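You operate a simulated robot arm through the tools that you are given. There is no shell and no other tool.

Carry out the task below with a simulated robot arm. There is one attempt and no reset: what you move stays moved.

JOB
Open the clamped meter's cover and tighten both outer screws with the nut driver.
Fine: till it clicks; leave the cover open; put the driver back in its stand; the holder stays off.

Only the result counts: the job must be done as asked and must still hold three seconds after the hand-in. Knocking over, shifting, dropping, spilling or breaking anything else fails it. Lids that push on must go on centred and level and be pressed home; caps that screw on are set level and turned clockwise until they are tight.

ROBOT AND FRAMES
A 7-joint arm with a two-finger parallel gripper, fixed in place. Base frame: the origin is on the floor under the middle of its stand, x ahead of it, y to its left, z up; the work surface is at about z = 80. Readings come in cm, rad, newtons and seconds.
With the tool pointing down near the work surface it reaches from about 44 to 92 cm from the base axis. Its first joint turns from -2.496 to 2.496 rad. Payload 3 kg.
Tool frame: the origin (TCP) lies between the finger pads and is the grasp point; the fingertips stand 3 cm ahead of it; z points along the fingers, y is the line along which they close. The gripper opens to 9.4 cm. The fingers are 2.8 cm wide and 1 cm thick; the gripper's body (5 by 9.6 cm) begins 5.5 cm behind the TCP.
Orientation is told as [roll, pitch, yaw] about the base's x, y, z axes, in that order, counted from this pose: with the fingers straight down and closing along the base's y, the tool's x points along the base's -x, its y along +y and its z along -z.

CONTROLS
- The arm moves only by the tool arm_command. Its arguments are lists of equal length, an entry for each row: "travel": the shift along the base's x, y, z in cm, a list of three; "rotation": the turn, a rotation vector about the base's x, y, z in rad, a list of three; "claw": the opening, from 0 (shut) to 1 (fully open). In form: {"travel": [[dx, dy, dz], ...], "rotation": [[wx, wy, wz], ...], "claw": [claw, ...]}. A call has 1 to 20 rows; each row is the pose to reach, as a shift and turn from the pose commanded when the call began. A row lasts 0.2 s, in which the tool goes at most 5 cm and 0.15 rad; a call with a longer step from one row to the next is refused whole, and so is a gripper value outside its range. Where a pose cannot be reached the arm comes as near as it can. A force on the tool above 40 N (or 10 N above the force at the start of the call, whichever is more), or a blocked arm, ends the call early, and 0.2 s more pass. The fingers move at their own pace (about 7.2 cm/s each) and stop on an object; they squeeze with about 34 N. The grip force told is the motor's: it shows also when the fingers shut on nothing. Time passes only in rows, and 0.2 s behind the last, so rows that repeat a pose let the fingers close. The reply holds the time, the measured pose of the TCP, the force on the tool along the base axes, the opening and the grip force, in the units named above and with some noise, with the torque about the TCP (base axes, N m) and any sound that the robot's microphone picked up.
- Cameras (640 x 400 px; columns grow to the right, rows downward): "scene" is fixed at [40.05, -49.95, 145.89]; the picture's right is [1.00, -0.04, 0.00], its down [-0.02, -0.47, -0.88] and it looks along [0.03, 0.88, -0.47] (base axes); focal length 314 px, centre (320, 200). "wrist" rides on the gripper at [7.6, 1.4, -10.2] in the tool frame; the picture's right is [-0.18, 0.98, 0.00], its down [-0.75, -0.14, -0.64] and it looks along [-0.63, -0.12, 0.77] (tool axes); focal length 243 px, centre (320, 200). There is no depth. A picture from a camera that has moved, and an enlarged one, comes with that camera's place and axes in the base frame and with its lens. The place of the scene camera against the robot may be out by one fixed shift of up to 2.5 cm in any direction.
- get_image(camera): a new picture of that camera. No time passes.
- enlarge(camera, box): a new picture of the part [left, top, right, bottom] of that camera's present view, enlarged. No time passes.
- hand_in(): hands the job in; it is judged then, once.

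Places have to be worked out from the pictures, the camera data and where the tool is seen. Open the gripper and draw the arm clear of the work before you hand the job in, unless the task says otherwise.

The tools are called after ">>>" as a command line: name --argument value ..., lists and objects as JSON in quotes. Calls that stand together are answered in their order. arm_command: Moves the arm, as the interface text tells. Its arguments: {"type":"object","properties":{"travel":{"type":"array","items":{"type":"array","items":{"type":"number"}}},"rotation":{"type":"array","items":{"type":"array","items":{"type":"number"}}},"claw":{"type":"array","items":{"type":"number"}}},"required":["travel","rotation","claw"]} The other tools are called the same way: get_image (camera) takes a picture; enlarge (camera, box) takes an enlarged picture of a part of a camera's view; hand_in () hands the job in.

At the start:

```text
t: 0.0
ee_pos: [51.95, 18.14, 120.67]
tcp_rot: [0.001, 0.0, 0.001]
contact_force: [0.9, -0.3, 0.4]
moment: [-0.01, -0.01, 0.02]
grip_width: 9.42
gripper_force: 0.1
```

scene: 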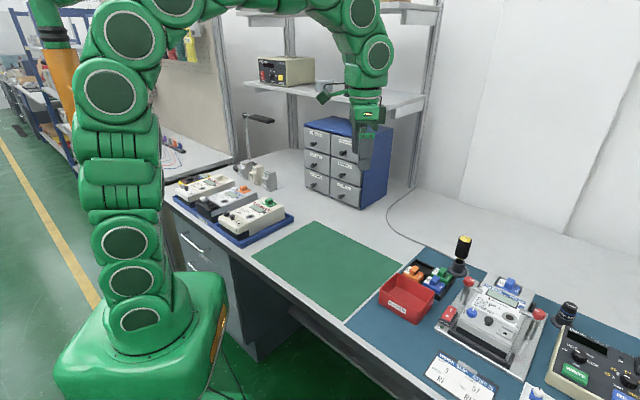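
wrist: 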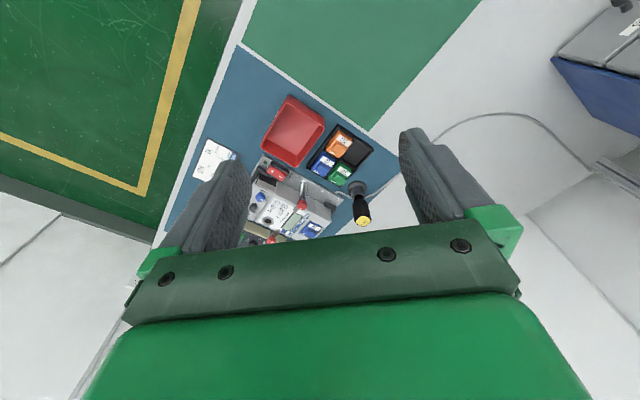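

I'll start by looking closer at the clamped meter, the nut driver and its stand, and the paper beside it.

>>> enlarge --camera "scene" --box '[420, 230, 580, 400]'

>>> enlarge --camera "scene" --box '[400, 330, 560, 400]'

>>> enlarge --camera "wrist" --box '[180, 80, 420, 250]'

```text
2.35 times, centred on (500, 315) of scene
camera zoom: at [40.05, -49.95, 145.89], right [1.0, -0.04, 0.0], down [-0.02, -0.47, -0.88], along [0.03, 0.88, -0.47], focal length 740 px, centre (-104, -71)
```

zoom: 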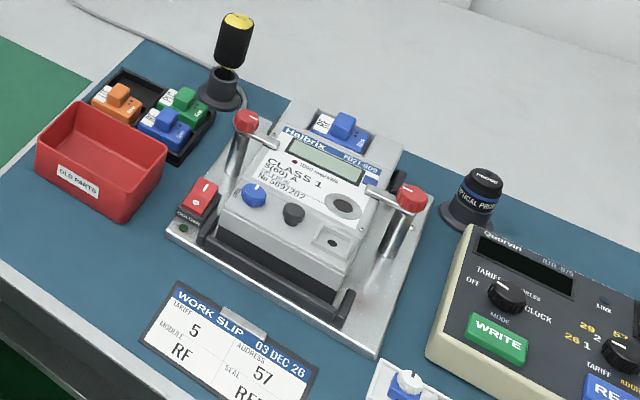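

```text
4.00 times, centred on (480, 365) of scene
camera zoom: at [40.05, -49.95, 145.89], right [1.0, -0.04, 0.0], down [-0.02, -0.47, -0.88], along [0.03, 0.88, -0.47], focal length 1257 px, centre (-320, -460)
```

zoom: 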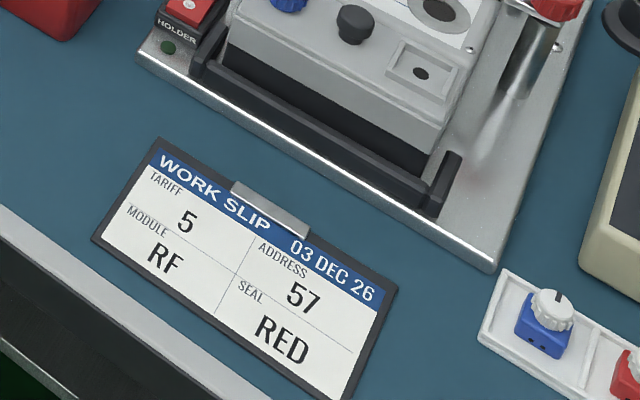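

```text
2.35 times, centred on (300, 165) of wrist
camera zoom: at [44.24, 19.46, 130.92], right [0.18, 0.98, 0.0], down [0.75, -0.14, 0.64], along [0.63, -0.12, -0.77], focal length 571 px, centre (367, 282)
```

zoom: 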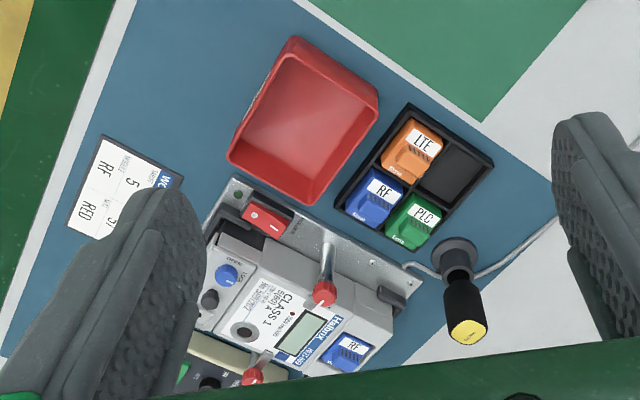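

The meter sits clamped in a steel holder near (81, 0), with the driver in its stand near (86, 26). I'll move the wrist camera up and behind the meter to see the cover and screws better.

>>> arm_command --travel '[[2, -3, 0], [4, -6, 0], [6, -10, 0], [6, -14, 0], [6, -17, 0], [6, -18, 0], [6, -18, 0]]' --rotation '[[0, 0, 0], [0, 0, 0], [0, 0, 0], [0, 0, 0], [0, 0, 0], [0, 0, 0], [0, 0, 0]]' --claw '[1, 1, 1, 1, 1, 1, 1]'

```text
t: 1.6
ee_pos: [57.71, -0.13, 120.62]
tcp_rot: [0.0, 0.0, -0.001]
contact_force: [0.4, 0.6, 0.1]
moment: [-0.01, 0.03, 0.0]
grip_width: 9.4
gripper_force: 0.1
```

The arm is now in front of the meter; I'll take the wrist and scene views.

>>> get_image --camera "wrist"

>>> get_image --camera "scene"

```text
taken
camera wrist: at [50.15, 1.34, 130.92], right [0.18, 0.98, 0.0], down [0.75, -0.14, 0.64], along [0.63, -0.12, -0.77], focal length 243 px, centre (320, 200)
```

wrist: 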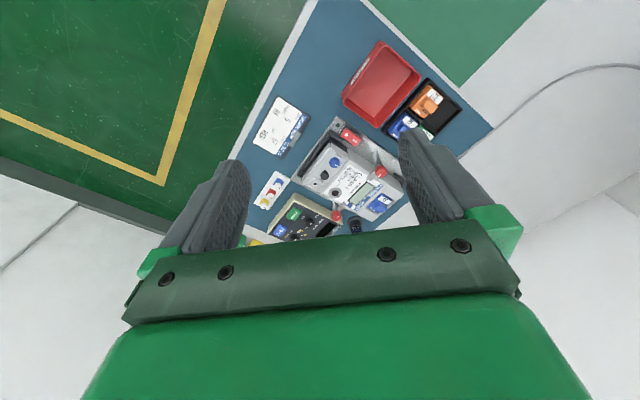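

```text
taken
```

scene: 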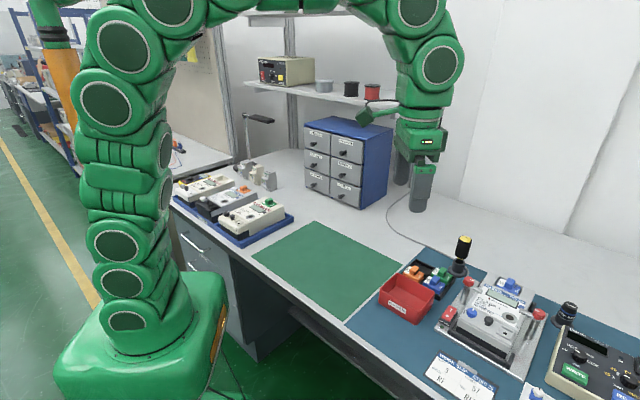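

>>> enlarge --camera "wrist" --box '[240, 90, 440, 245]'

>>> enlarge --camera "scene" --box '[435, 265, 555, 385]'

```text
2.58 times, centred on (340, 168) of wrist
camera zoom: at [50.15, 1.34, 130.92], right [0.18, 0.98, 0.0], down [0.75, -0.14, 0.64], along [0.63, -0.12, -0.77], focal length 626 px, centre (268, 284)
```

zoom: 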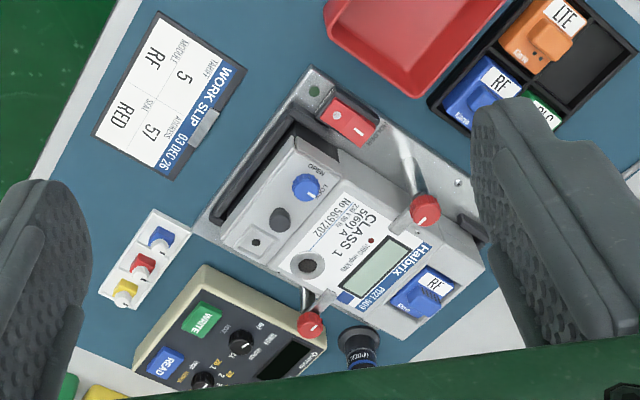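

```text
3.33 times, centred on (495, 325) of scene
camera zoom: at [40.05, -49.95, 145.89], right [1.0, -0.04, 0.0], down [-0.02, -0.47, -0.88], along [0.03, 0.88, -0.47], focal length 1048 px, centre (-263, -217)
```

zoom: 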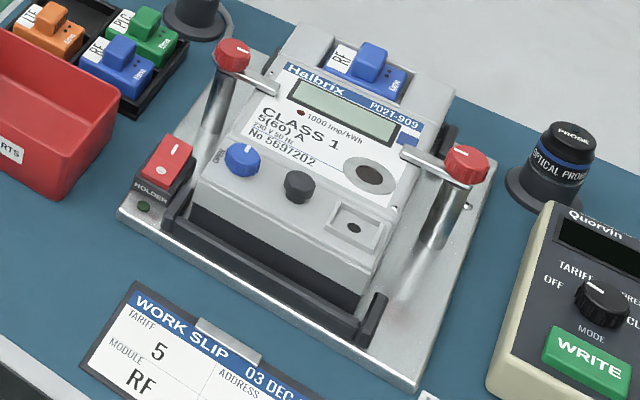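

The meter lies at 45° with its front edge facing the base's -x/-y side; a blue knob labelled OPEN/LOCK, a black knob and a recessed screw or seal are on the cover. I'll move lower for a close look, staying well above the clamp handles.

>>> arm_command --travel '[[2, 0, -4], [4, 0, -8], [6, 0, -12], [8, 0, -15], [9.3, 0, -17], [9.3, 0, -18], [9.3, 0, -18]]' --rotation '[[0, 0, 0], [0, 0, 0], [0, 0, 0], [0, 0, 0], [0, 0, 0], [0, 0, 0], [0, 0, 0]]' --claw '[1, 1, 1, 1, 1, 1, 1]'

>>> get_image --camera "wrist"

>>> enlarge --camera "wrist" --box '[240, 60, 400, 160]'

```text
t: 3.2
ee_pos: [67.2, 0.02, 102.79]
tcp_rot: [0.0, -0.001, -0.002]
contact_force: [-0.5, -0.6, 0.1]
moment: [0.01, -0.01, 0.0]
grip_width: 9.41
gripper_force: 0.1
```

```text
taken
camera wrist: at [59.52, 1.42, 113.04], right [0.18, 0.98, 0.0], down [0.75, -0.14, 0.64], along [0.63, -0.12, -0.77], focal length 243 px, centre (320, 200)
```

wrist: 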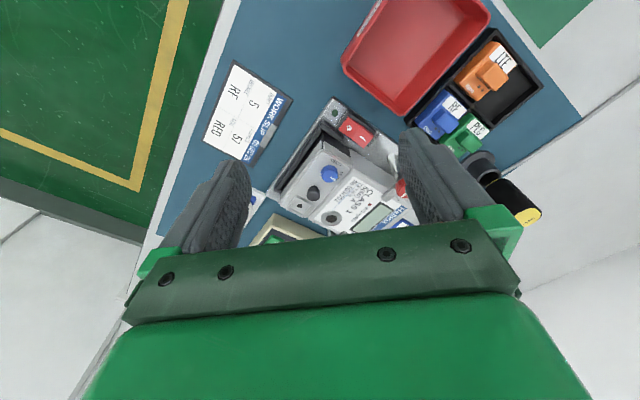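

```text
4.00 times, centred on (320, 110) of wrist
camera zoom: at [59.52, 1.42, 113.04], right [0.18, 0.98, 0.0], down [0.75, -0.14, 0.64], along [0.63, -0.12, -0.77], focal length 970 px, centre (320, 560)
```

zoom: 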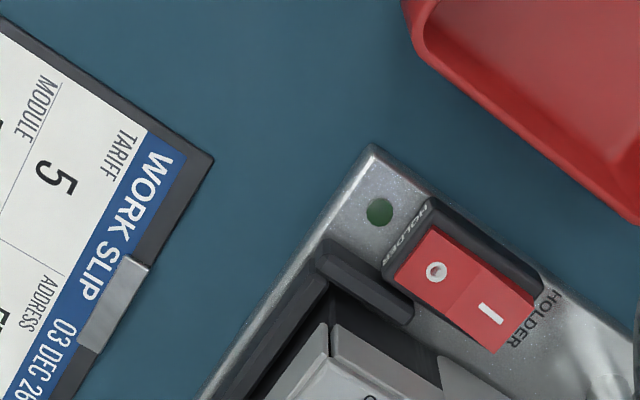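

>>> enlarge --camera "wrist" --box '[265, 130, 415, 235]'

>>> enlarge --camera "wrist" --box '[400, 130, 560, 240]'

>>> enlarge --camera "scene" --box '[450, 285, 530, 345]'

>>> enlarge --camera "scene" --box '[430, 225, 500, 285]'

```text
3.81 times, centred on (340, 182) of wrist
camera zoom: at [59.52, 1.42, 113.04], right [0.18, 0.98, 0.0], down [0.75, -0.14, 0.64], along [0.63, -0.12, -0.77], focal length 924 px, centre (244, 267)
```

zoom: 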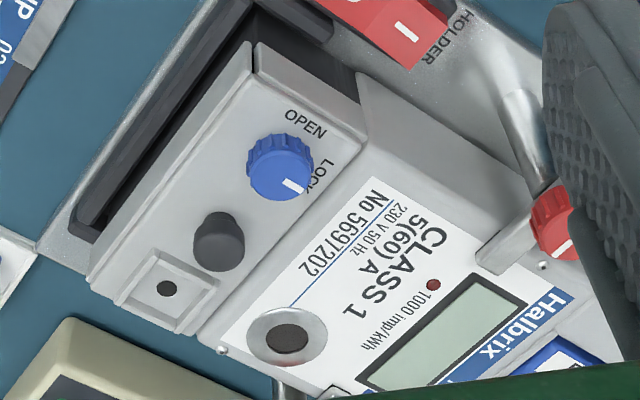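

```text
3.64 times, centred on (480, 185) of wrist
camera zoom: at [59.52, 1.42, 113.04], right [0.18, 0.98, 0.0], down [0.75, -0.14, 0.64], along [0.63, -0.12, -0.77], focal length 882 px, centre (-262, 254)
```

zoom: 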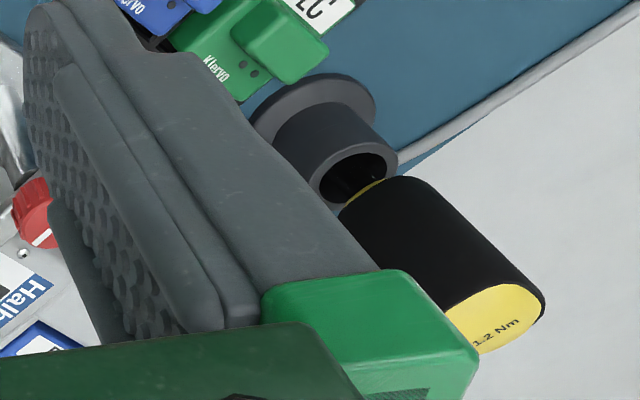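

```text
6.67 times, centred on (490, 315) of scene
camera zoom: at [40.05, -49.95, 145.89], right [1.0, -0.04, 0.0], down [-0.02, -0.47, -0.88], along [0.03, 0.88, -0.47], focal length 2096 px, centre (-813, -567)
```

zoom: 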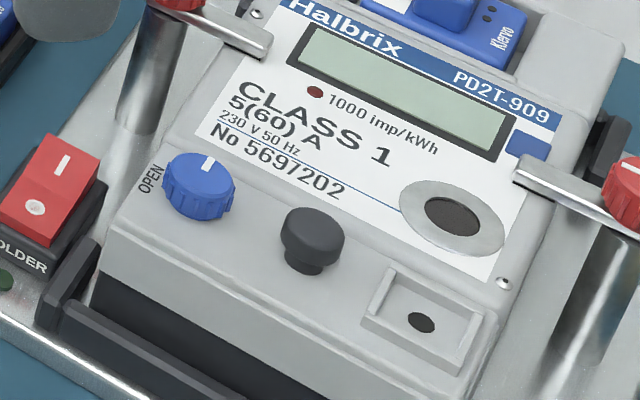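

```text
6.67 times, centred on (465, 255) of scene
camera zoom: at [40.05, -49.95, 145.89], right [1.0, -0.04, 0.0], down [-0.02, -0.47, -0.88], along [0.03, 0.88, -0.47], focal length 2096 px, centre (-647, -167)
```

zoom: 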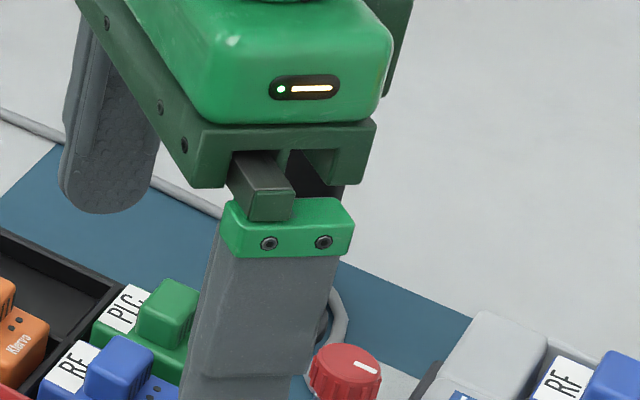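

The blue knob's pointer is at LOCK (toward the LCD) and OPEN is 90° counter-clockwise; the driver says 1.2 Nm. I'll yaw the tool +45° to look at the meter squarely from its front and get a second viewpoint for triangulation.

>>> arm_command --travel '[[1, -1, 0], [2, -2, 0], [3, -3, 0], [4, -4.5, 0], [5, -6, 0], [5, -6, 0], [5, -6, 0]]' --rotation '[[0, 0, 0.14], [0, 0, 0.28], [0, 0, 0.42], [0, 0, 0.56], [0, 0, 0.7], [0, 0, 0.785], [0, 0, 0.785]]' --claw '[1, 1, 1, 1, 1, 1, 1]'

>>> get_image --camera "wrist"

>>> enlarge --camera "wrist" --box '[240, 60, 410, 230]'

```text
t: 4.8
ee_pos: [72.15, -5.98, 102.66]
tcp_rot: [0.002, 0.001, 0.787]
contact_force: [-0.1, 0.8, 0.2]
moment: [-0.04, 0.01, 0.0]
grip_width: 9.41
gripper_force: 0.0
```

```text
taken
camera wrist: at [65.72, -10.41, 112.94], right [-0.57, 0.82, 0.0], down [0.63, 0.43, 0.64], along [0.53, 0.36, -0.77], focal length 243 px, centre (320, 200)
```

wrist: 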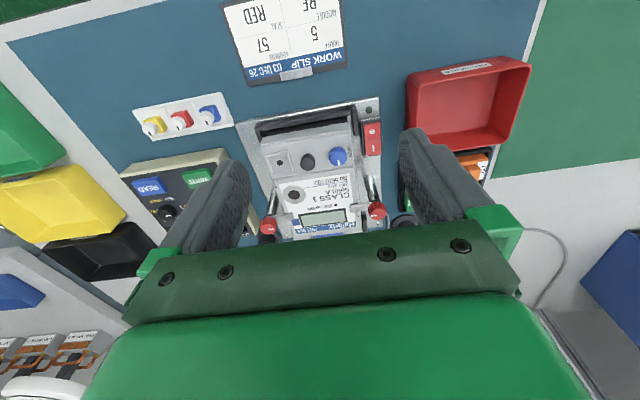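

```text
2.35 times, centred on (325, 145) of wrist
camera zoom: at [65.72, -10.41, 112.94], right [-0.57, 0.82, 0.0], down [0.63, 0.43, 0.64], along [0.53, 0.36, -0.77], focal length 571 px, centre (308, 329)
```

zoom: 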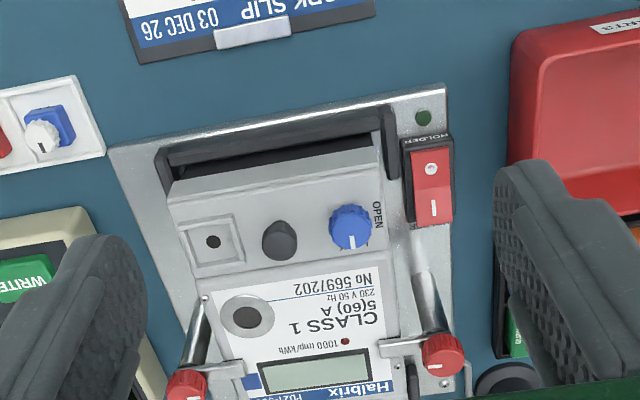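

Triangulating the two wrist views puts the blue knob's top at about (76.4, -0.5, 88.1), the black knob at (79.0, -3.0, 88.1), and the left red clamp handle at (79, 8, 89). I'll enlarge to find the cover's seams and hinge.

>>> enlarge --camera "wrist" --box '[260, 90, 400, 190]'

>>> enlarge --camera "scene" --box '[435, 295, 535, 385]'

>>> enlarge --camera "wrist" --box '[250, 155, 410, 245]'

```text
4.00 times, centred on (330, 140) of wrist
camera zoom: at [65.72, -10.41, 112.94], right [-0.57, 0.82, 0.0], down [0.63, 0.43, 0.64], along [0.53, 0.36, -0.77], focal length 970 px, centre (280, 440)
```

zoom: 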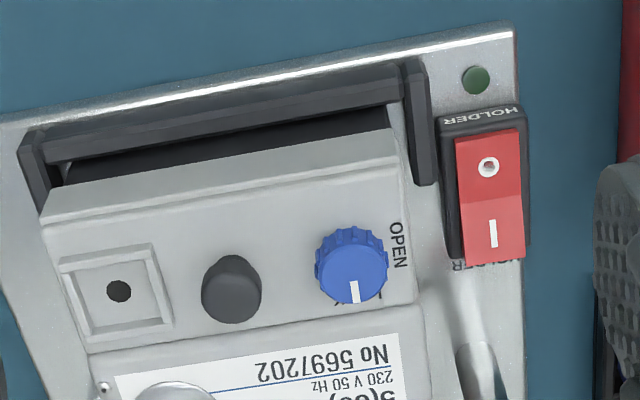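

```text
4.44 times, centred on (485, 340) of scene
camera zoom: at [40.05, -49.95, 145.89], right [1.0, -0.04, 0.0], down [-0.02, -0.47, -0.88], along [0.03, 0.88, -0.47], focal length 1397 px, centre (-413, -422)
```

zoom: 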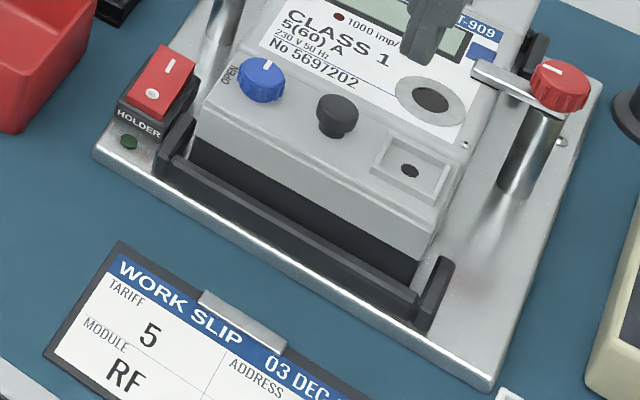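

```text
4.00 times, centred on (330, 200) of wrist
camera zoom: at [65.72, -10.41, 112.94], right [-0.57, 0.82, 0.0], down [0.63, 0.43, 0.64], along [0.53, 0.36, -0.77], focal length 970 px, centre (280, 200)
```

zoom: 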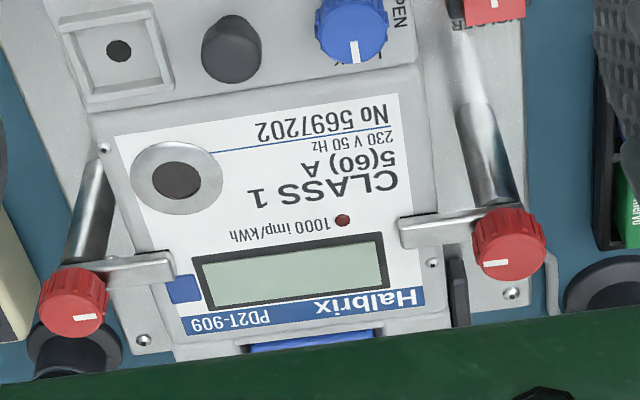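

The knob row sits close to the cover's label-side edge, so the cover probably hinges at its front edge. First I'll hover above the blue knob with the fingers closing along the meter's up-direction (yaw −45°), opening narrowed, and check alignment.

>>> arm_command --travel '[[0.5, 0.5, 0], [1, 1, 0], [1.5, 1.5, 0], [2, 2, 0], [2.5, 3, 0], [3, 4, 0], [3.5, 4.5, -1], [4, 5, -2], [4.25, 5.5, -4], [4.25, 5.5, -5.5], [4.25, 5.5, -6.6], [4.25, 5.5, -6.6]]' --rotation '[[0, 0, -0.143], [0, 0, -0.286], [0, 0, -0.429], [0, 0, -0.572], [0, 0, -0.715], [0, 0, -0.858], [0, 0, -1.0], [0, 0, -1.143], [0, 0, -1.286], [0, 0, -1.429], [0, 0, -1.571], [0, 0, -1.571]]' --claw '[1, 0.9, 0.8, 0.7, 0.6, 0.5, 0.5, 0.5, 0.5, 0.5, 0.5, 0.5]'

>>> get_image --camera "wrist"

>>> enlarge --camera "wrist" --box '[240, 90, 400, 230]'

>>> get_image --camera "scene"

```text
t: 7.4
ee_pos: [76.27, -0.42, 96.08]
tcp_rot: [-0.001, -0.001, -0.787]
contact_force: [-0.3, 0.2, 0.6]
moment: [0.03, -0.03, -0.01]
grip_width: 4.67
gripper_force: 0.1
```

```text
taken
camera wrist: at [71.92, 5.81, 106.29], right [0.83, 0.56, 0.0], down [0.43, -0.63, 0.64], along [0.36, -0.53, -0.77], focal length 243 px, centre (320, 200)
```

wrist: 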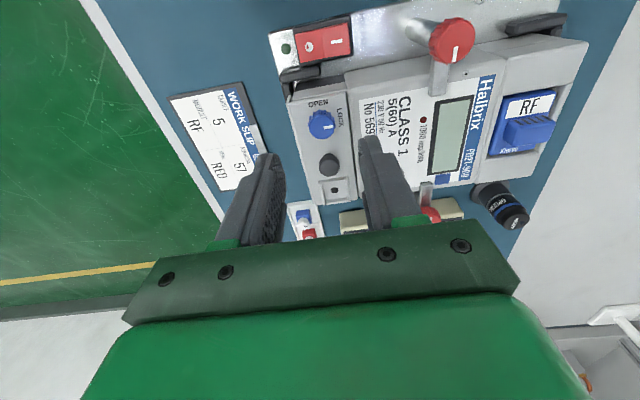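

```text
2.86 times, centred on (320, 160) of wrist
camera zoom: at [71.92, 5.81, 106.29], right [0.83, 0.56, 0.0], down [0.43, -0.63, 0.64], along [0.36, -0.53, -0.77], focal length 693 px, centre (320, 314)
```

zoom: 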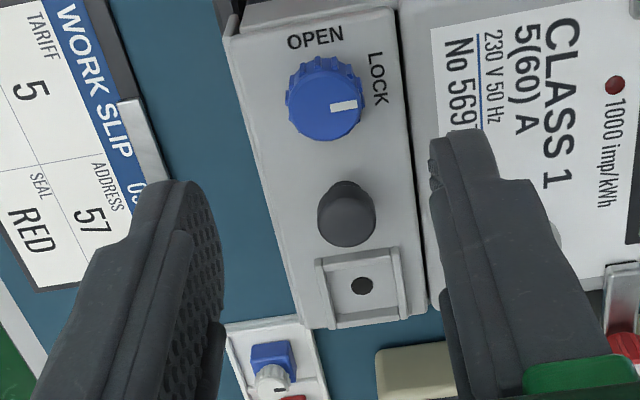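

```text
taken
```

scene: 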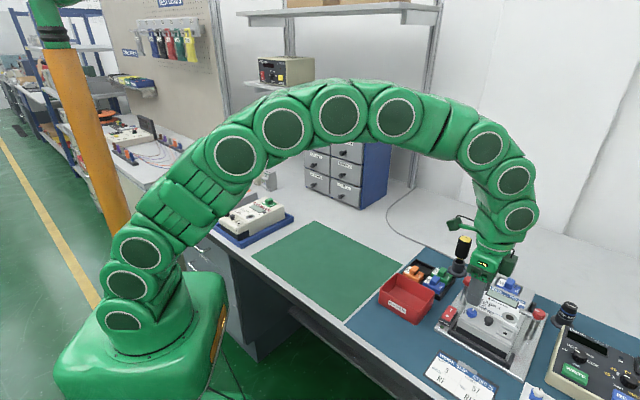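

Triangulation confirms the blue knob top at (76.45, −0.48, 88.1) and the cover/label surface at z≈86.9. I'll descend so the fingertips stop about 0.3 cm above the surface, then close on the knob.

>>> arm_command --travel '[[0.1, -0.05, -1.5], [0.15, -0.06, -3], [0.18, -0.06, -4.5], [0.18, -0.06, -5.3], [0.18, -0.06, -5.7], [0.18, -0.06, -5.8]]' --rotation '[[0, 0, 0], [0, 0, 0], [0, 0, 0], [0, 0, 0], [0, 0, 0], [0, 0, 0]]' --claw '[0.5, 0.5, 0.5, 0.5, 0.5, 0.5]'

>>> enlarge --camera "wrist" --box '[240, 90, 400, 230]'

```text
t: 8.8
ee_pos: [76.61, -0.42, 90.3]
tcp_rot: [-0.001, -0.001, -0.788]
contact_force: [-0.1, 0.4, -0.3]
moment: [-0.02, -0.01, 0.01]
grip_width: 4.71
gripper_force: 0.1
```

```text
2.86 times, centred on (320, 160) of wrist
camera zoom: at [72.16, 5.82, 100.61], right [0.83, 0.56, 0.0], down [0.43, -0.63, 0.64], along [0.36, -0.53, -0.77], focal length 693 px, centre (320, 314)
```

zoom: 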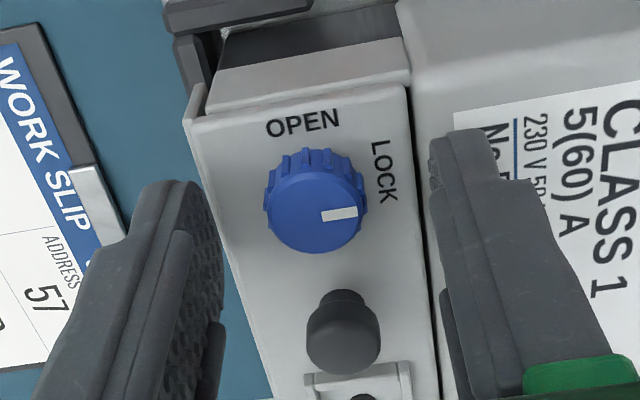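

The knob is between the fingertips, about 0.2 cm off along x; I'll correct that and close on it.

>>> arm_command --travel '[[-0.2, -0.1, 0], [-0.2, -0.1, 0], [-0.2, -0.1, 0], [-0.2, -0.1, 0], [-0.2, -0.1, 0]]' --rotation '[[0, 0, 0], [0, 0, 0], [0, 0, 0], [0, 0, 0], [0, 0, 0]]' --claw '[0.5, 0.4, 0.25, 0.15, 0.15]'

>>> enlarge --camera "wrist" --box '[240, 90, 400, 230]'

```text
t: 10.0
ee_pos: [76.51, -0.55, 90.31]
tcp_rot: [0.0, 0.001, -0.787]
contact_force: [0.5, 0.5, -0.2]
moment: [-0.01, -0.08, 0.01]
grip_width: 1.87
gripper_force: 34.0
```

```text
2.86 times, centred on (320, 160) of wrist
camera zoom: at [72.01, 5.81, 100.57], right [0.83, 0.56, 0.0], down [0.43, -0.63, 0.64], along [0.36, -0.53, -0.77], focal length 693 px, centre (320, 314)
```

zoom: 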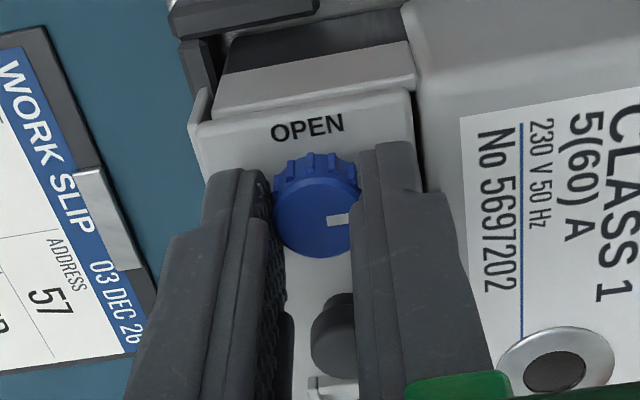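

Gripped at 1.87 cm. Now I turn the knob 90° counter-clockwise toward OPEN.

>>> arm_command --travel '[[0, 0, 0], [0, 0, 0], [0, 0, 0], [0, 0, 0], [0, 0, 0], [0, 0, 0], [0, 0, 0], [0, 0, 0], [0, 0, 0], [0, 0, 0], [0, 0, 0], [0, 0, 0], [0, 0, 0], [0, 0, 0], [0, 0, 0], [0, 0, 0]]' --rotation '[[0, 0, 0.1], [0, 0, 0.2], [0, 0, 0.3], [0, 0, 0.4], [0, 0, 0.5], [0, 0, 0.6], [0, 0, 0.7], [0, 0, 0.8], [0, 0, 0.9], [0, 0, 1.0], [0, 0, 1.1], [0, 0, 1.2], [0, 0, 1.3], [0, 0, 1.4], [0, 0, 1.5], [0, 0, 1.571]]' --claw '[0.15, 0.15, 0.15, 0.15, 0.15, 0.15, 0.15, 0.15, 0.15, 0.15, 0.15, 0.15, 0.15, 0.15, 0.15, 0.15]'

>>> enlarge --camera "wrist" --box '[240, 90, 400, 230]'

```text
t: 13.4
ee_pos: [76.49, -0.51, 90.34]
tcp_rot: [0.001, 0.001, 0.784]
contact_force: [-5.0, 6.8, 9.8]
moment: [0.11, 0.22, 0.01]
grip_width: 1.87
gripper_force: 33.9
```

```text
2.86 times, centred on (320, 160) of wrist
camera zoom: at [70.03, -5.02, 100.55], right [-0.57, 0.82, 0.0], down [0.63, 0.43, 0.64], along [0.53, 0.36, -0.77], focal length 693 px, centre (320, 314)
```

zoom: 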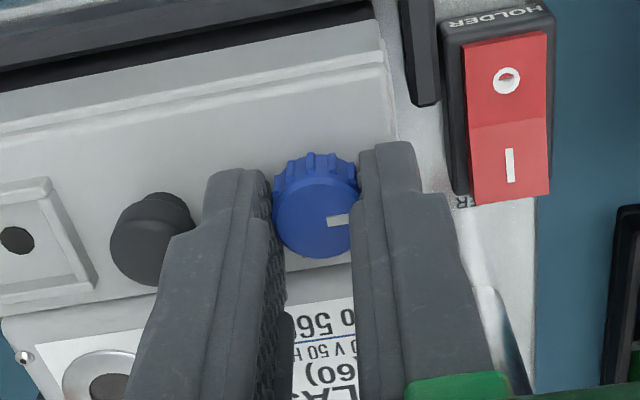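

The pointer now faces OPEN. I'll open the fingers slightly (to clear the black knob) and lift straight up.

>>> arm_command --travel '[[0, 0, 0], [0, 0, 0], [0, 0, 0], [0, 0, 1], [0, 0, 2.5], [0, 0, 5], [0, 0, 8], [0, 0, 8]]' --rotation '[[0, 0, 0], [0, 0, 0], [0, 0, 0], [0, 0, 0], [0, 0, 0], [0, 0, 0], [0, 0, 0], [0, 0, 0]]' --claw '[0.28, 0.28, 0.28, 0.28, 0.28, 0.28, 0.4, 0.6]'

>>> enlarge --camera "wrist" --box '[220, 60, 420, 230]'

>>> enlarge --camera "scene" --box '[435, 285, 535, 365]'

```text
t: 15.2
ee_pos: [76.47, -0.71, 98.36]
tcp_rot: [0.002, -0.001, 0.786]
contact_force: [-0.9, -0.8, 0.9]
moment: [-0.03, -0.02, 0.0]
grip_width: 5.65
gripper_force: 0.0
```

```text
2.35 times, centred on (320, 145) of wrist
camera zoom: at [70.05, -5.04, 108.64], right [-0.56, 0.83, 0.0], down [0.63, 0.43, 0.64], along [0.53, 0.36, -0.77], focal length 571 px, centre (320, 329)
```

zoom: 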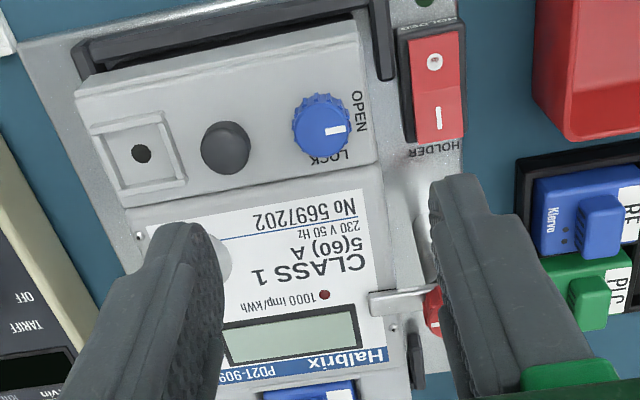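

```text
5.00 times, centred on (485, 325) of scene
camera zoom: at [40.05, -49.95, 145.89], right [1.0, -0.04, 0.0], down [-0.02, -0.47, -0.88], along [0.03, 0.88, -0.47], focal length 1572 px, centre (-505, -425)
```

zoom: 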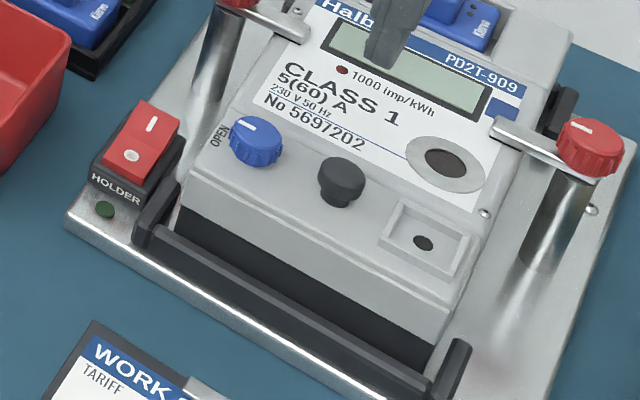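

The lock is at OPEN. Next I go to the black pull-knob at (79.05, −3.1) with the fingers closing along the meter's up-direction (yaw −45°), which clears the blue knob and the seal recess frame.

>>> arm_command --travel '[[0.2, -0.2, 0], [0.5, -0.5, 0], [0.8, -0.8, 0], [1.1, -1.1, 0], [1.4, -1.4, 0], [1.7, -1.7, 0], [2.0, -1.9, 0], [2.3, -2.1, 0], [2.55, -2.4, 0], [2.55, -2.4, -1], [2.55, -2.4, -2.3], [2.55, -2.4, -2.3]]' --rotation '[[0, 0, -0.143], [0, 0, -0.286], [0, 0, -0.429], [0, 0, -0.572], [0, 0, -0.715], [0, 0, -0.858], [0, 0, -1.0], [0, 0, -1.143], [0, 0, -1.286], [0, 0, -1.429], [0, 0, -1.571], [0, 0, -1.571]]' --claw '[0.5, 0.5, 0.5, 0.5, 0.5, 0.5, 0.5, 0.5, 0.5, 0.5, 0.45, 0.45]'

>>> enlarge --camera "wrist" --box '[220, 60, 420, 230]'

```text
t: 17.8
ee_pos: [78.96, -3.07, 96.14]
tcp_rot: [0.0, 0.0, -0.787]
contact_force: [1.1, 0.4, 0.2]
moment: [-0.02, 0.02, 0.0]
grip_width: 4.21
gripper_force: 0.1
```

```text
2.35 times, centred on (320, 145) of wrist
camera zoom: at [74.55, 3.33, 106.26], right [0.83, 0.56, 0.0], down [0.43, -0.63, 0.64], along [0.36, -0.53, -0.77], focal length 571 px, centre (320, 329)
```

zoom: 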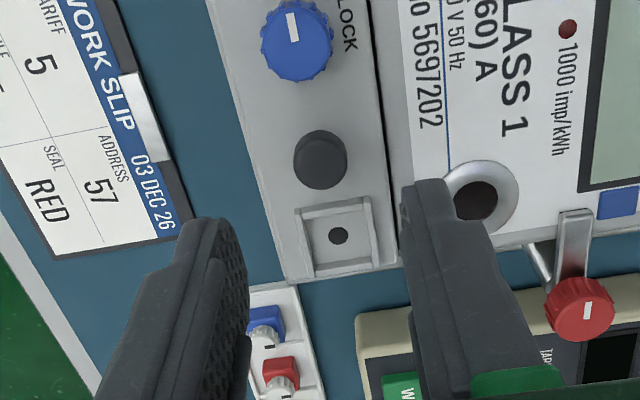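

The black knob is at about (79.1, −3.2). I descend around it and close.

>>> arm_command --travel '[[0.1, -0.1, -2], [0.13, -0.12, -4], [0.13, -0.12, -5], [0.13, -0.12, -5.6], [0.13, -0.12, -5.85], [0.13, -0.12, -5.85], [0.13, -0.12, -5.85], [0.13, -0.12, -5.85], [0.13, -0.12, -5.85]]' --rotation '[[0, 0, 0], [0, 0, 0], [0, 0, 0], [0, 0, 0], [0, 0, 0], [0, 0, 0], [0, 0, 0], [0, 0, 0], [0, 0, 0]]' --claw '[0.45, 0.45, 0.45, 0.45, 0.45, 0.3, 0.15, 0.1, 0.1]'

>>> enlarge --camera "wrist" --box '[220, 60, 420, 230]'

```text
t: 19.8
ee_pos: [79.17, -3.09, 90.08]
tcp_rot: [0.0, 0.0, -0.786]
contact_force: [-1.9, -0.9, 0.1]
moment: [0.06, -0.13, -0.01]
grip_width: 1.7
gripper_force: 34.6
```

```text
2.35 times, centred on (320, 145) of wrist
camera zoom: at [74.65, 3.28, 100.31], right [0.83, 0.56, 0.0], down [0.43, -0.63, 0.64], along [0.36, -0.53, -0.77], focal length 571 px, centre (320, 329)
```

zoom: 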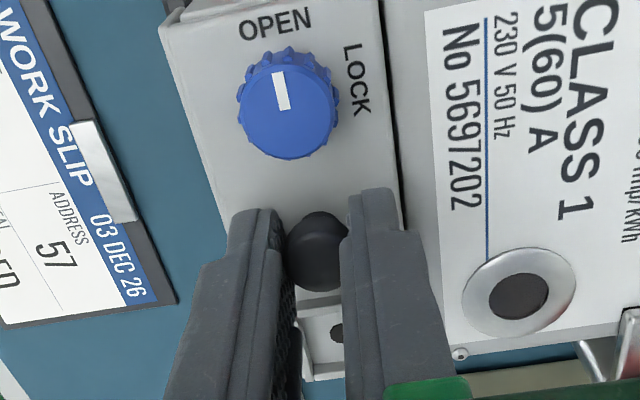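

Gripped at 1.70 cm. I lift a little (0.3 cm) to read which side the hinge is on from the moment.

>>> arm_command --travel '[[0, 0, 0.1], [0, 0, 0.2], [0, 0, 0.3]]' --rotation '[[0, 0, 0], [0, 0, 0], [0, 0, 0]]' --claw '[0.1, 0.1, 0.1]'

>>> enlarge --camera "wrist" --box '[220, 60, 420, 230]'

>>> enlarge --camera "scene" --box '[435, 285, 535, 365]'

```text
t: 20.6
ee_pos: [78.97, -3.17, 90.34]
tcp_rot: [-0.001, 0.002, -0.785]
contact_force: [-8.8, -1.8, -7.4]
moment: [-0.5, 0.37, 0.03]
grip_width: 1.67
gripper_force: 33.7
```

```text
2.35 times, centred on (320, 145) of wrist
camera zoom: at [74.66, 3.3, 100.6], right [0.83, 0.56, 0.0], down [0.43, -0.63, 0.64], along [0.36, -0.53, -0.77], focal length 571 px, centre (320, 329)
```

zoom: 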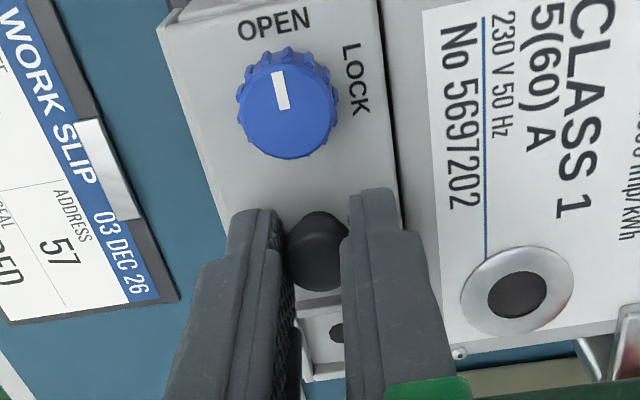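

```text
5.00 times, centred on (485, 325) of scene
camera zoom: at [40.05, -49.95, 145.89], right [1.0, -0.04, 0.0], down [-0.02, -0.47, -0.88], along [0.03, 0.88, -0.47], focal length 1572 px, centre (-505, -425)
```

zoom: 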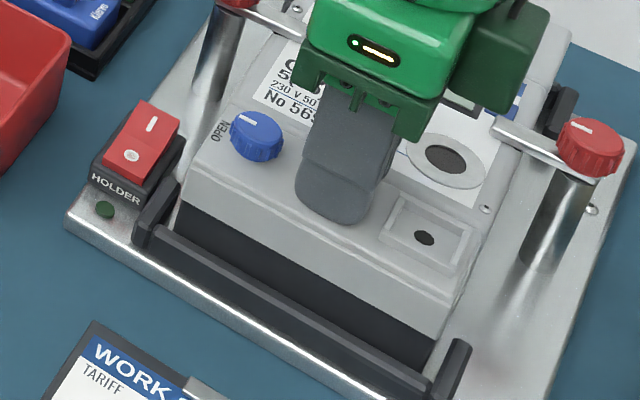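

The reaction (−U and downward force) suggests the knob wants to move toward the front as it rises, i.e. a front hinge, but the moment is ambiguous. I'll test by shifting 0.3 cm toward the front with no other change and compare forces.

>>> arm_command --travel '[[-0.1, -0.1, 0], [-0.21, -0.21, 0], [-0.21, -0.21, 0]]' --rotation '[[0, 0, 0], [0, 0, 0], [0, 0, 0]]' --claw '[0.1, 0.1, 0.1]'

```text
t: 21.4
ee_pos: [78.89, -3.22, 90.37]
tcp_rot: [-0.001, 0.002, -0.787]
contact_force: [0.0, 1.4, -21.8]
moment: [-0.39, 0.22, 0.03]
grip_width: 1.7
gripper_force: 34.1
```

Now the force is almost purely downward (−22 N) and the moment places its line of action about 2 cm behind the knob: the cover hinges at the label-side seam and its front edge lifts. I'll undo the lift, release, and re-grip with the fingers closing along the hinge axis (yaw +45°) so the knob can pivot between the pads as I swing it up.

>>> arm_command --travel '[[0.1, 0.1, -0.15], [0.21, 0.21, -0.28], [0.21, 0.21, -0.28], [0.21, 0.21, -0.28], [0.21, 0.21, -0.2], [0.21, 0.21, 1], [0.21, 0.21, 3], [0.21, 0.21, 6]]' --rotation '[[0, 0, 0], [0, 0, 0], [0, 0, 0], [0, 0, 0], [0, 0, 0], [0, 0, 0], [0, 0, 0], [0, 0, 0]]' --claw '[0.1, 0.1, 0.3, 0.4, 0.4, 0.4, 0.4, 0.4]'

```text
t: 23.2
ee_pos: [79.26, -3.06, 96.5]
tcp_rot: [0.0, 0.0, -0.785]
contact_force: [0.7, -0.5, -0.1]
moment: [0.02, -0.03, -0.04]
grip_width: 3.76
gripper_force: 0.1
```

>>> arm_command --travel '[[0.1, 0.1, 0], [0.2, 0.2, 0], [0.3, 0.3, 0], [0.4, 0.4, 0], [0.5, 0.5, 0], [0.55, 0.55, 0], [0.55, 0.55, 0], [0.55, 0.55, 0], [0.55, 0.55, 0], [0.55, 0.55, -1], [0.55, 0.55, -2], [0.55, 0.55, -2]]' --rotation '[[0, 0, 0.143], [0, 0, 0.286], [0, 0, 0.429], [0, 0, 0.572], [0, 0, 0.715], [0, 0, 0.858], [0, 0, 1.0], [0, 0, 1.143], [0, 0, 1.286], [0, 0, 1.429], [0, 0, 1.571], [0, 0, 1.571]]' --claw '[0.4, 0.4, 0.4, 0.4, 0.4, 0.4, 0.4, 0.4, 0.4, 0.3, 0.23, 0.23]'

>>> enlarge --camera "wrist" --box '[220, 60, 420, 230]'

```text
t: 25.8
ee_pos: [79.58, -2.65, 94.51]
tcp_rot: [0.0, 0.0, 0.786]
contact_force: [-0.3, 0.1, 0.2]
moment: [0.0, 0.02, 0.0]
grip_width: 2.16
gripper_force: 0.0
```

```text
2.35 times, centred on (320, 145) of wrist
camera zoom: at [73.12, -7.05, 104.66], right [-0.57, 0.82, 0.0], down [0.63, 0.43, 0.64], along [0.53, 0.36, -0.77], focal length 571 px, centre (320, 329)
```

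zoom: 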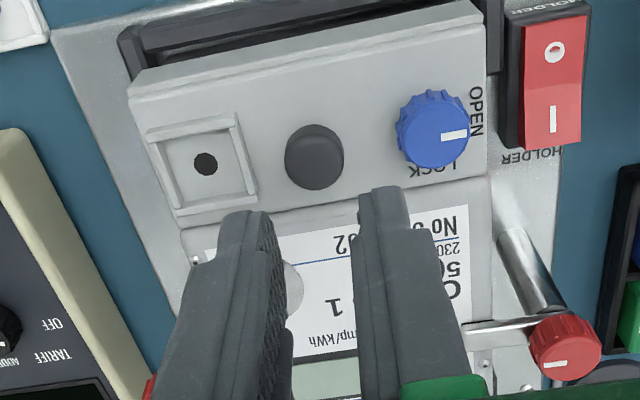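

Knob measured at (79.10, −3.13), fingers straddle it along the hinge axis with TCP slightly toward the label side as intended. Descend and grip.

>>> arm_command --travel '[[0.12, 0.12, -1.5], [0.12, 0.12, -3], [0.12, 0.12, -4], [0.12, 0.12, -4.35], [0.12, 0.12, -4.35], [0.12, 0.12, -4.35], [0.12, 0.12, -4.35]]' --rotation '[[0, 0, 0], [0, 0, 0], [0, 0, 0], [0, 0, 0], [0, 0, 0], [0, 0, 0], [0, 0, 0]]' --claw '[0.23, 0.23, 0.23, 0.23, 0.1, 0.1, 0.1]'

>>> enlarge --camera "wrist" --box '[220, 60, 420, 230]'

```text
t: 27.4
ee_pos: [79.77, -2.47, 90.04]
tcp_rot: [0.0, 0.001, 0.785]
contact_force: [0.8, -1.2, 8.2]
moment: [0.0, 0.03, 0.03]
grip_width: 1.72
gripper_force: 33.9
```

```text
2.35 times, centred on (320, 145) of wrist
camera zoom: at [73.29, -6.9, 100.25], right [-0.56, 0.83, 0.0], down [0.63, 0.43, 0.64], along [0.53, 0.36, -0.77], focal length 571 px, centre (320, 329)
```

zoom: 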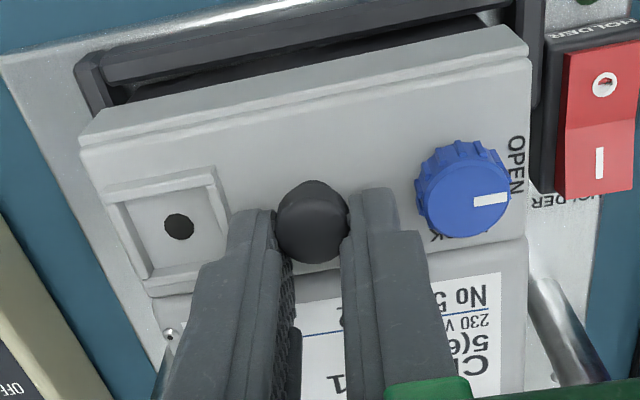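

Gripped at 1.72 cm with the tips just touching the surface (8 N). Now I begin swinging the cover about the seam with a small first arc and check forces.

>>> arm_command --travel '[[0.07, 0.07, 0.15], [0.16, 0.16, 0.32], [0.27, 0.27, 0.48]]' --rotation '[[0, 0, 0], [0, 0, 0], [0, 0, 0]]' --claw '[0.1, 0.1, 0.1]'

>>> enlarge --camera "wrist" --box '[220, 60, 420, 230]'

>>> enlarge --camera "scene" --box '[435, 285, 535, 365]'

```text
t: 28.2
ee_pos: [79.95, -2.29, 90.25]
tcp_rot: [0.002, 0.004, 0.784]
contact_force: [-12.5, -7.1, -21.8]
moment: [-0.14, -0.23, -0.06]
grip_width: 1.67
gripper_force: 34.2
```

```text
2.35 times, centred on (320, 145) of wrist
camera zoom: at [73.53, -6.72, 100.58], right [-0.56, 0.83, 0.0], down [0.64, 0.43, 0.64], along [0.53, 0.36, -0.77], focal length 571 px, centre (320, 329)
```

zoom: 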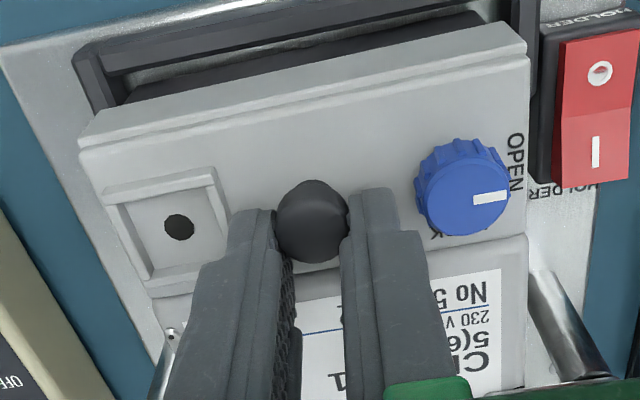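

```text
5.00 times, centred on (485, 325) of scene
camera zoom: at [40.05, -49.95, 145.89], right [1.0, -0.04, 0.0], down [-0.02, -0.47, -0.88], along [0.03, 0.88, -0.47], focal length 1572 px, centre (-505, -425)
```

zoom: 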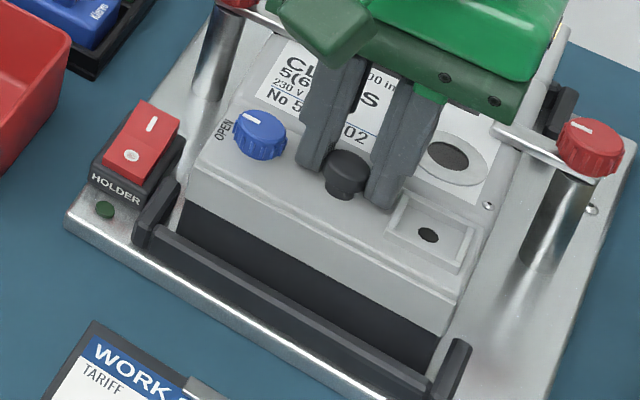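

The cover is lifting (front edge up ~0.5 cm), with resistance along the direction of motion, i.e. friction in the hinge. I continue the arc in small increments.

>>> arm_command --travel '[[0.07, 0.07, 0.12], [0.16, 0.16, 0.22], [0.25, 0.25, 0.3]]' --rotation '[[0, 0, 0], [0, 0, 0], [0, 0, 0]]' --claw '[0.1, 0.1, 0.1]'

>>> enlarge --camera "scene" --box '[435, 285, 535, 365]'

```text
t: 29.0
ee_pos: [80.26, -2.0, 90.81]
tcp_rot: [0.0, 0.0, 0.784]
contact_force: [-21.2, -13.0, -15.9]
moment: [-0.4, 0.38, -0.05]
grip_width: 1.69
gripper_force: 33.8
```

```text
5.00 times, centred on (485, 325) of scene
camera zoom: at [40.05, -49.95, 145.89], right [1.0, -0.04, 0.0], down [-0.02, -0.47, -0.88], along [0.03, 0.88, -0.47], focal length 1572 px, centre (-505, -425)
```

zoom: 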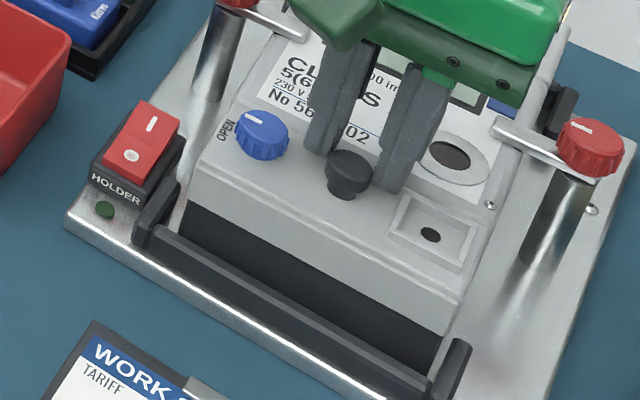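

Comparing pictures, the whole meter (ring and corner screw included) moved a few pixels with the knob, so the cover is not hinging this way. I'll check with the wrist camera before relieving the load.

>>> enlarge --camera "wrist" --box '[220, 60, 420, 230]'

>>> enlarge --camera "scene" --box '[430, 270, 560, 390]'

```text
2.35 times, centred on (320, 145) of wrist
camera zoom: at [73.88, -6.41, 101.1], right [-0.56, 0.83, 0.0], down [0.63, 0.43, 0.64], along [0.53, 0.36, -0.77], focal length 571 px, centre (320, 329)
```

zoom: 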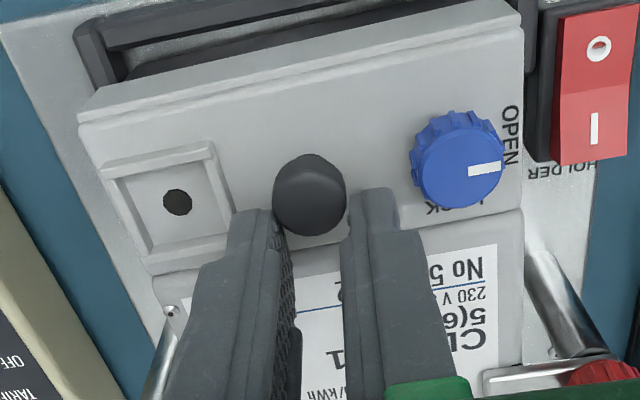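

```text
3.33 times, centred on (495, 330) of scene
camera zoom: at [40.05, -49.95, 145.89], right [1.0, -0.04, 0.0], down [-0.02, -0.47, -0.88], along [0.03, 0.88, -0.47], focal length 1048 px, centre (-263, -233)
```

zoom: 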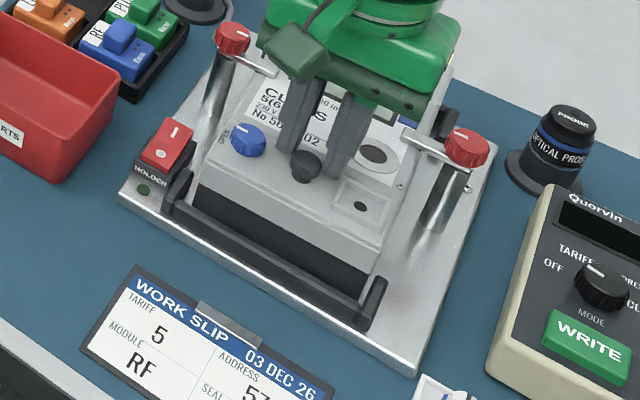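

The whole meter was lifted ~0.5 cm bodily, so I must stop pulling that way. I'll lower it back along the same path and release it, then check it is seated as before.

>>> arm_command --travel '[[-0.1, -0.1, -0.2], [-0.2, -0.2, -0.4], [-0.3, -0.3, -0.6], [-0.35, -0.35, -0.72], [-0.35, -0.35, -0.72], [-0.35, -0.35, -0.72], [-0.35, -0.35, -0.72]]' --rotation '[[0, 0, 0], [0, 0, 0], [0, 0, 0], [0, 0, 0], [0, 0, 0], [0, 0, 0], [0, 0, 0]]' --claw '[0.1, 0.1, 0.1, 0.1, 0.22, 0.22, 0.22]'

>>> enlarge --camera "wrist" --box '[220, 60, 420, 230]'

>>> enlarge --camera "scene" --box '[435, 285, 535, 365]'

```text
t: 30.6
ee_pos: [79.91, -2.32, 90.21]
tcp_rot: [-0.001, 0.001, 0.785]
contact_force: [-0.3, -0.2, 0.6]
moment: [0.02, 0.03, 0.02]
grip_width: 2.06
gripper_force: 0.1
```

```text
2.35 times, centred on (320, 145) of wrist
camera zoom: at [73.56, -6.7, 100.37], right [-0.56, 0.83, 0.0], down [0.63, 0.43, 0.64], along [0.53, 0.36, -0.77], focal length 571 px, centre (320, 329)
```

zoom: 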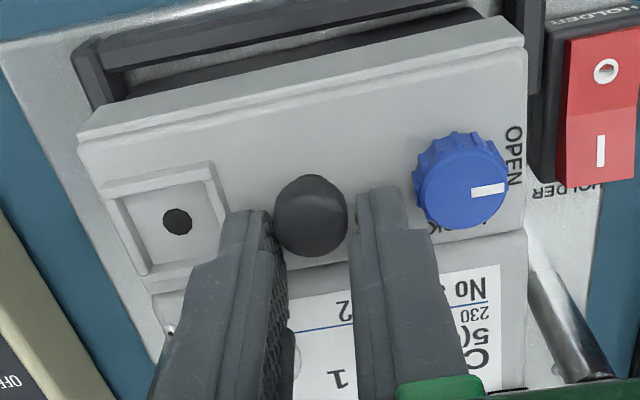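

```text
5.00 times, centred on (485, 325) of scene
camera zoom: at [40.05, -49.95, 145.89], right [1.0, -0.04, 0.0], down [-0.02, -0.47, -0.88], along [0.03, 0.88, -0.47], focal length 1572 px, centre (-505, -425)
```

zoom: 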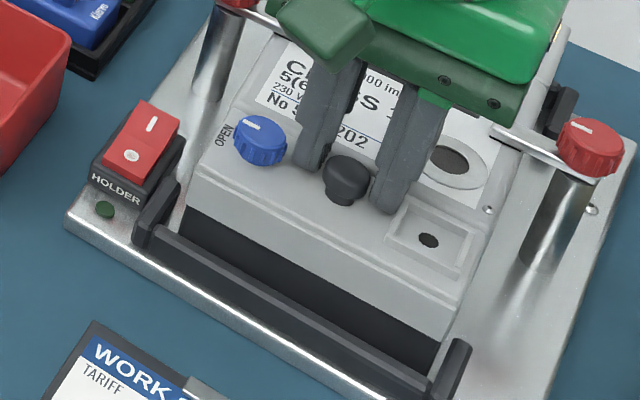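

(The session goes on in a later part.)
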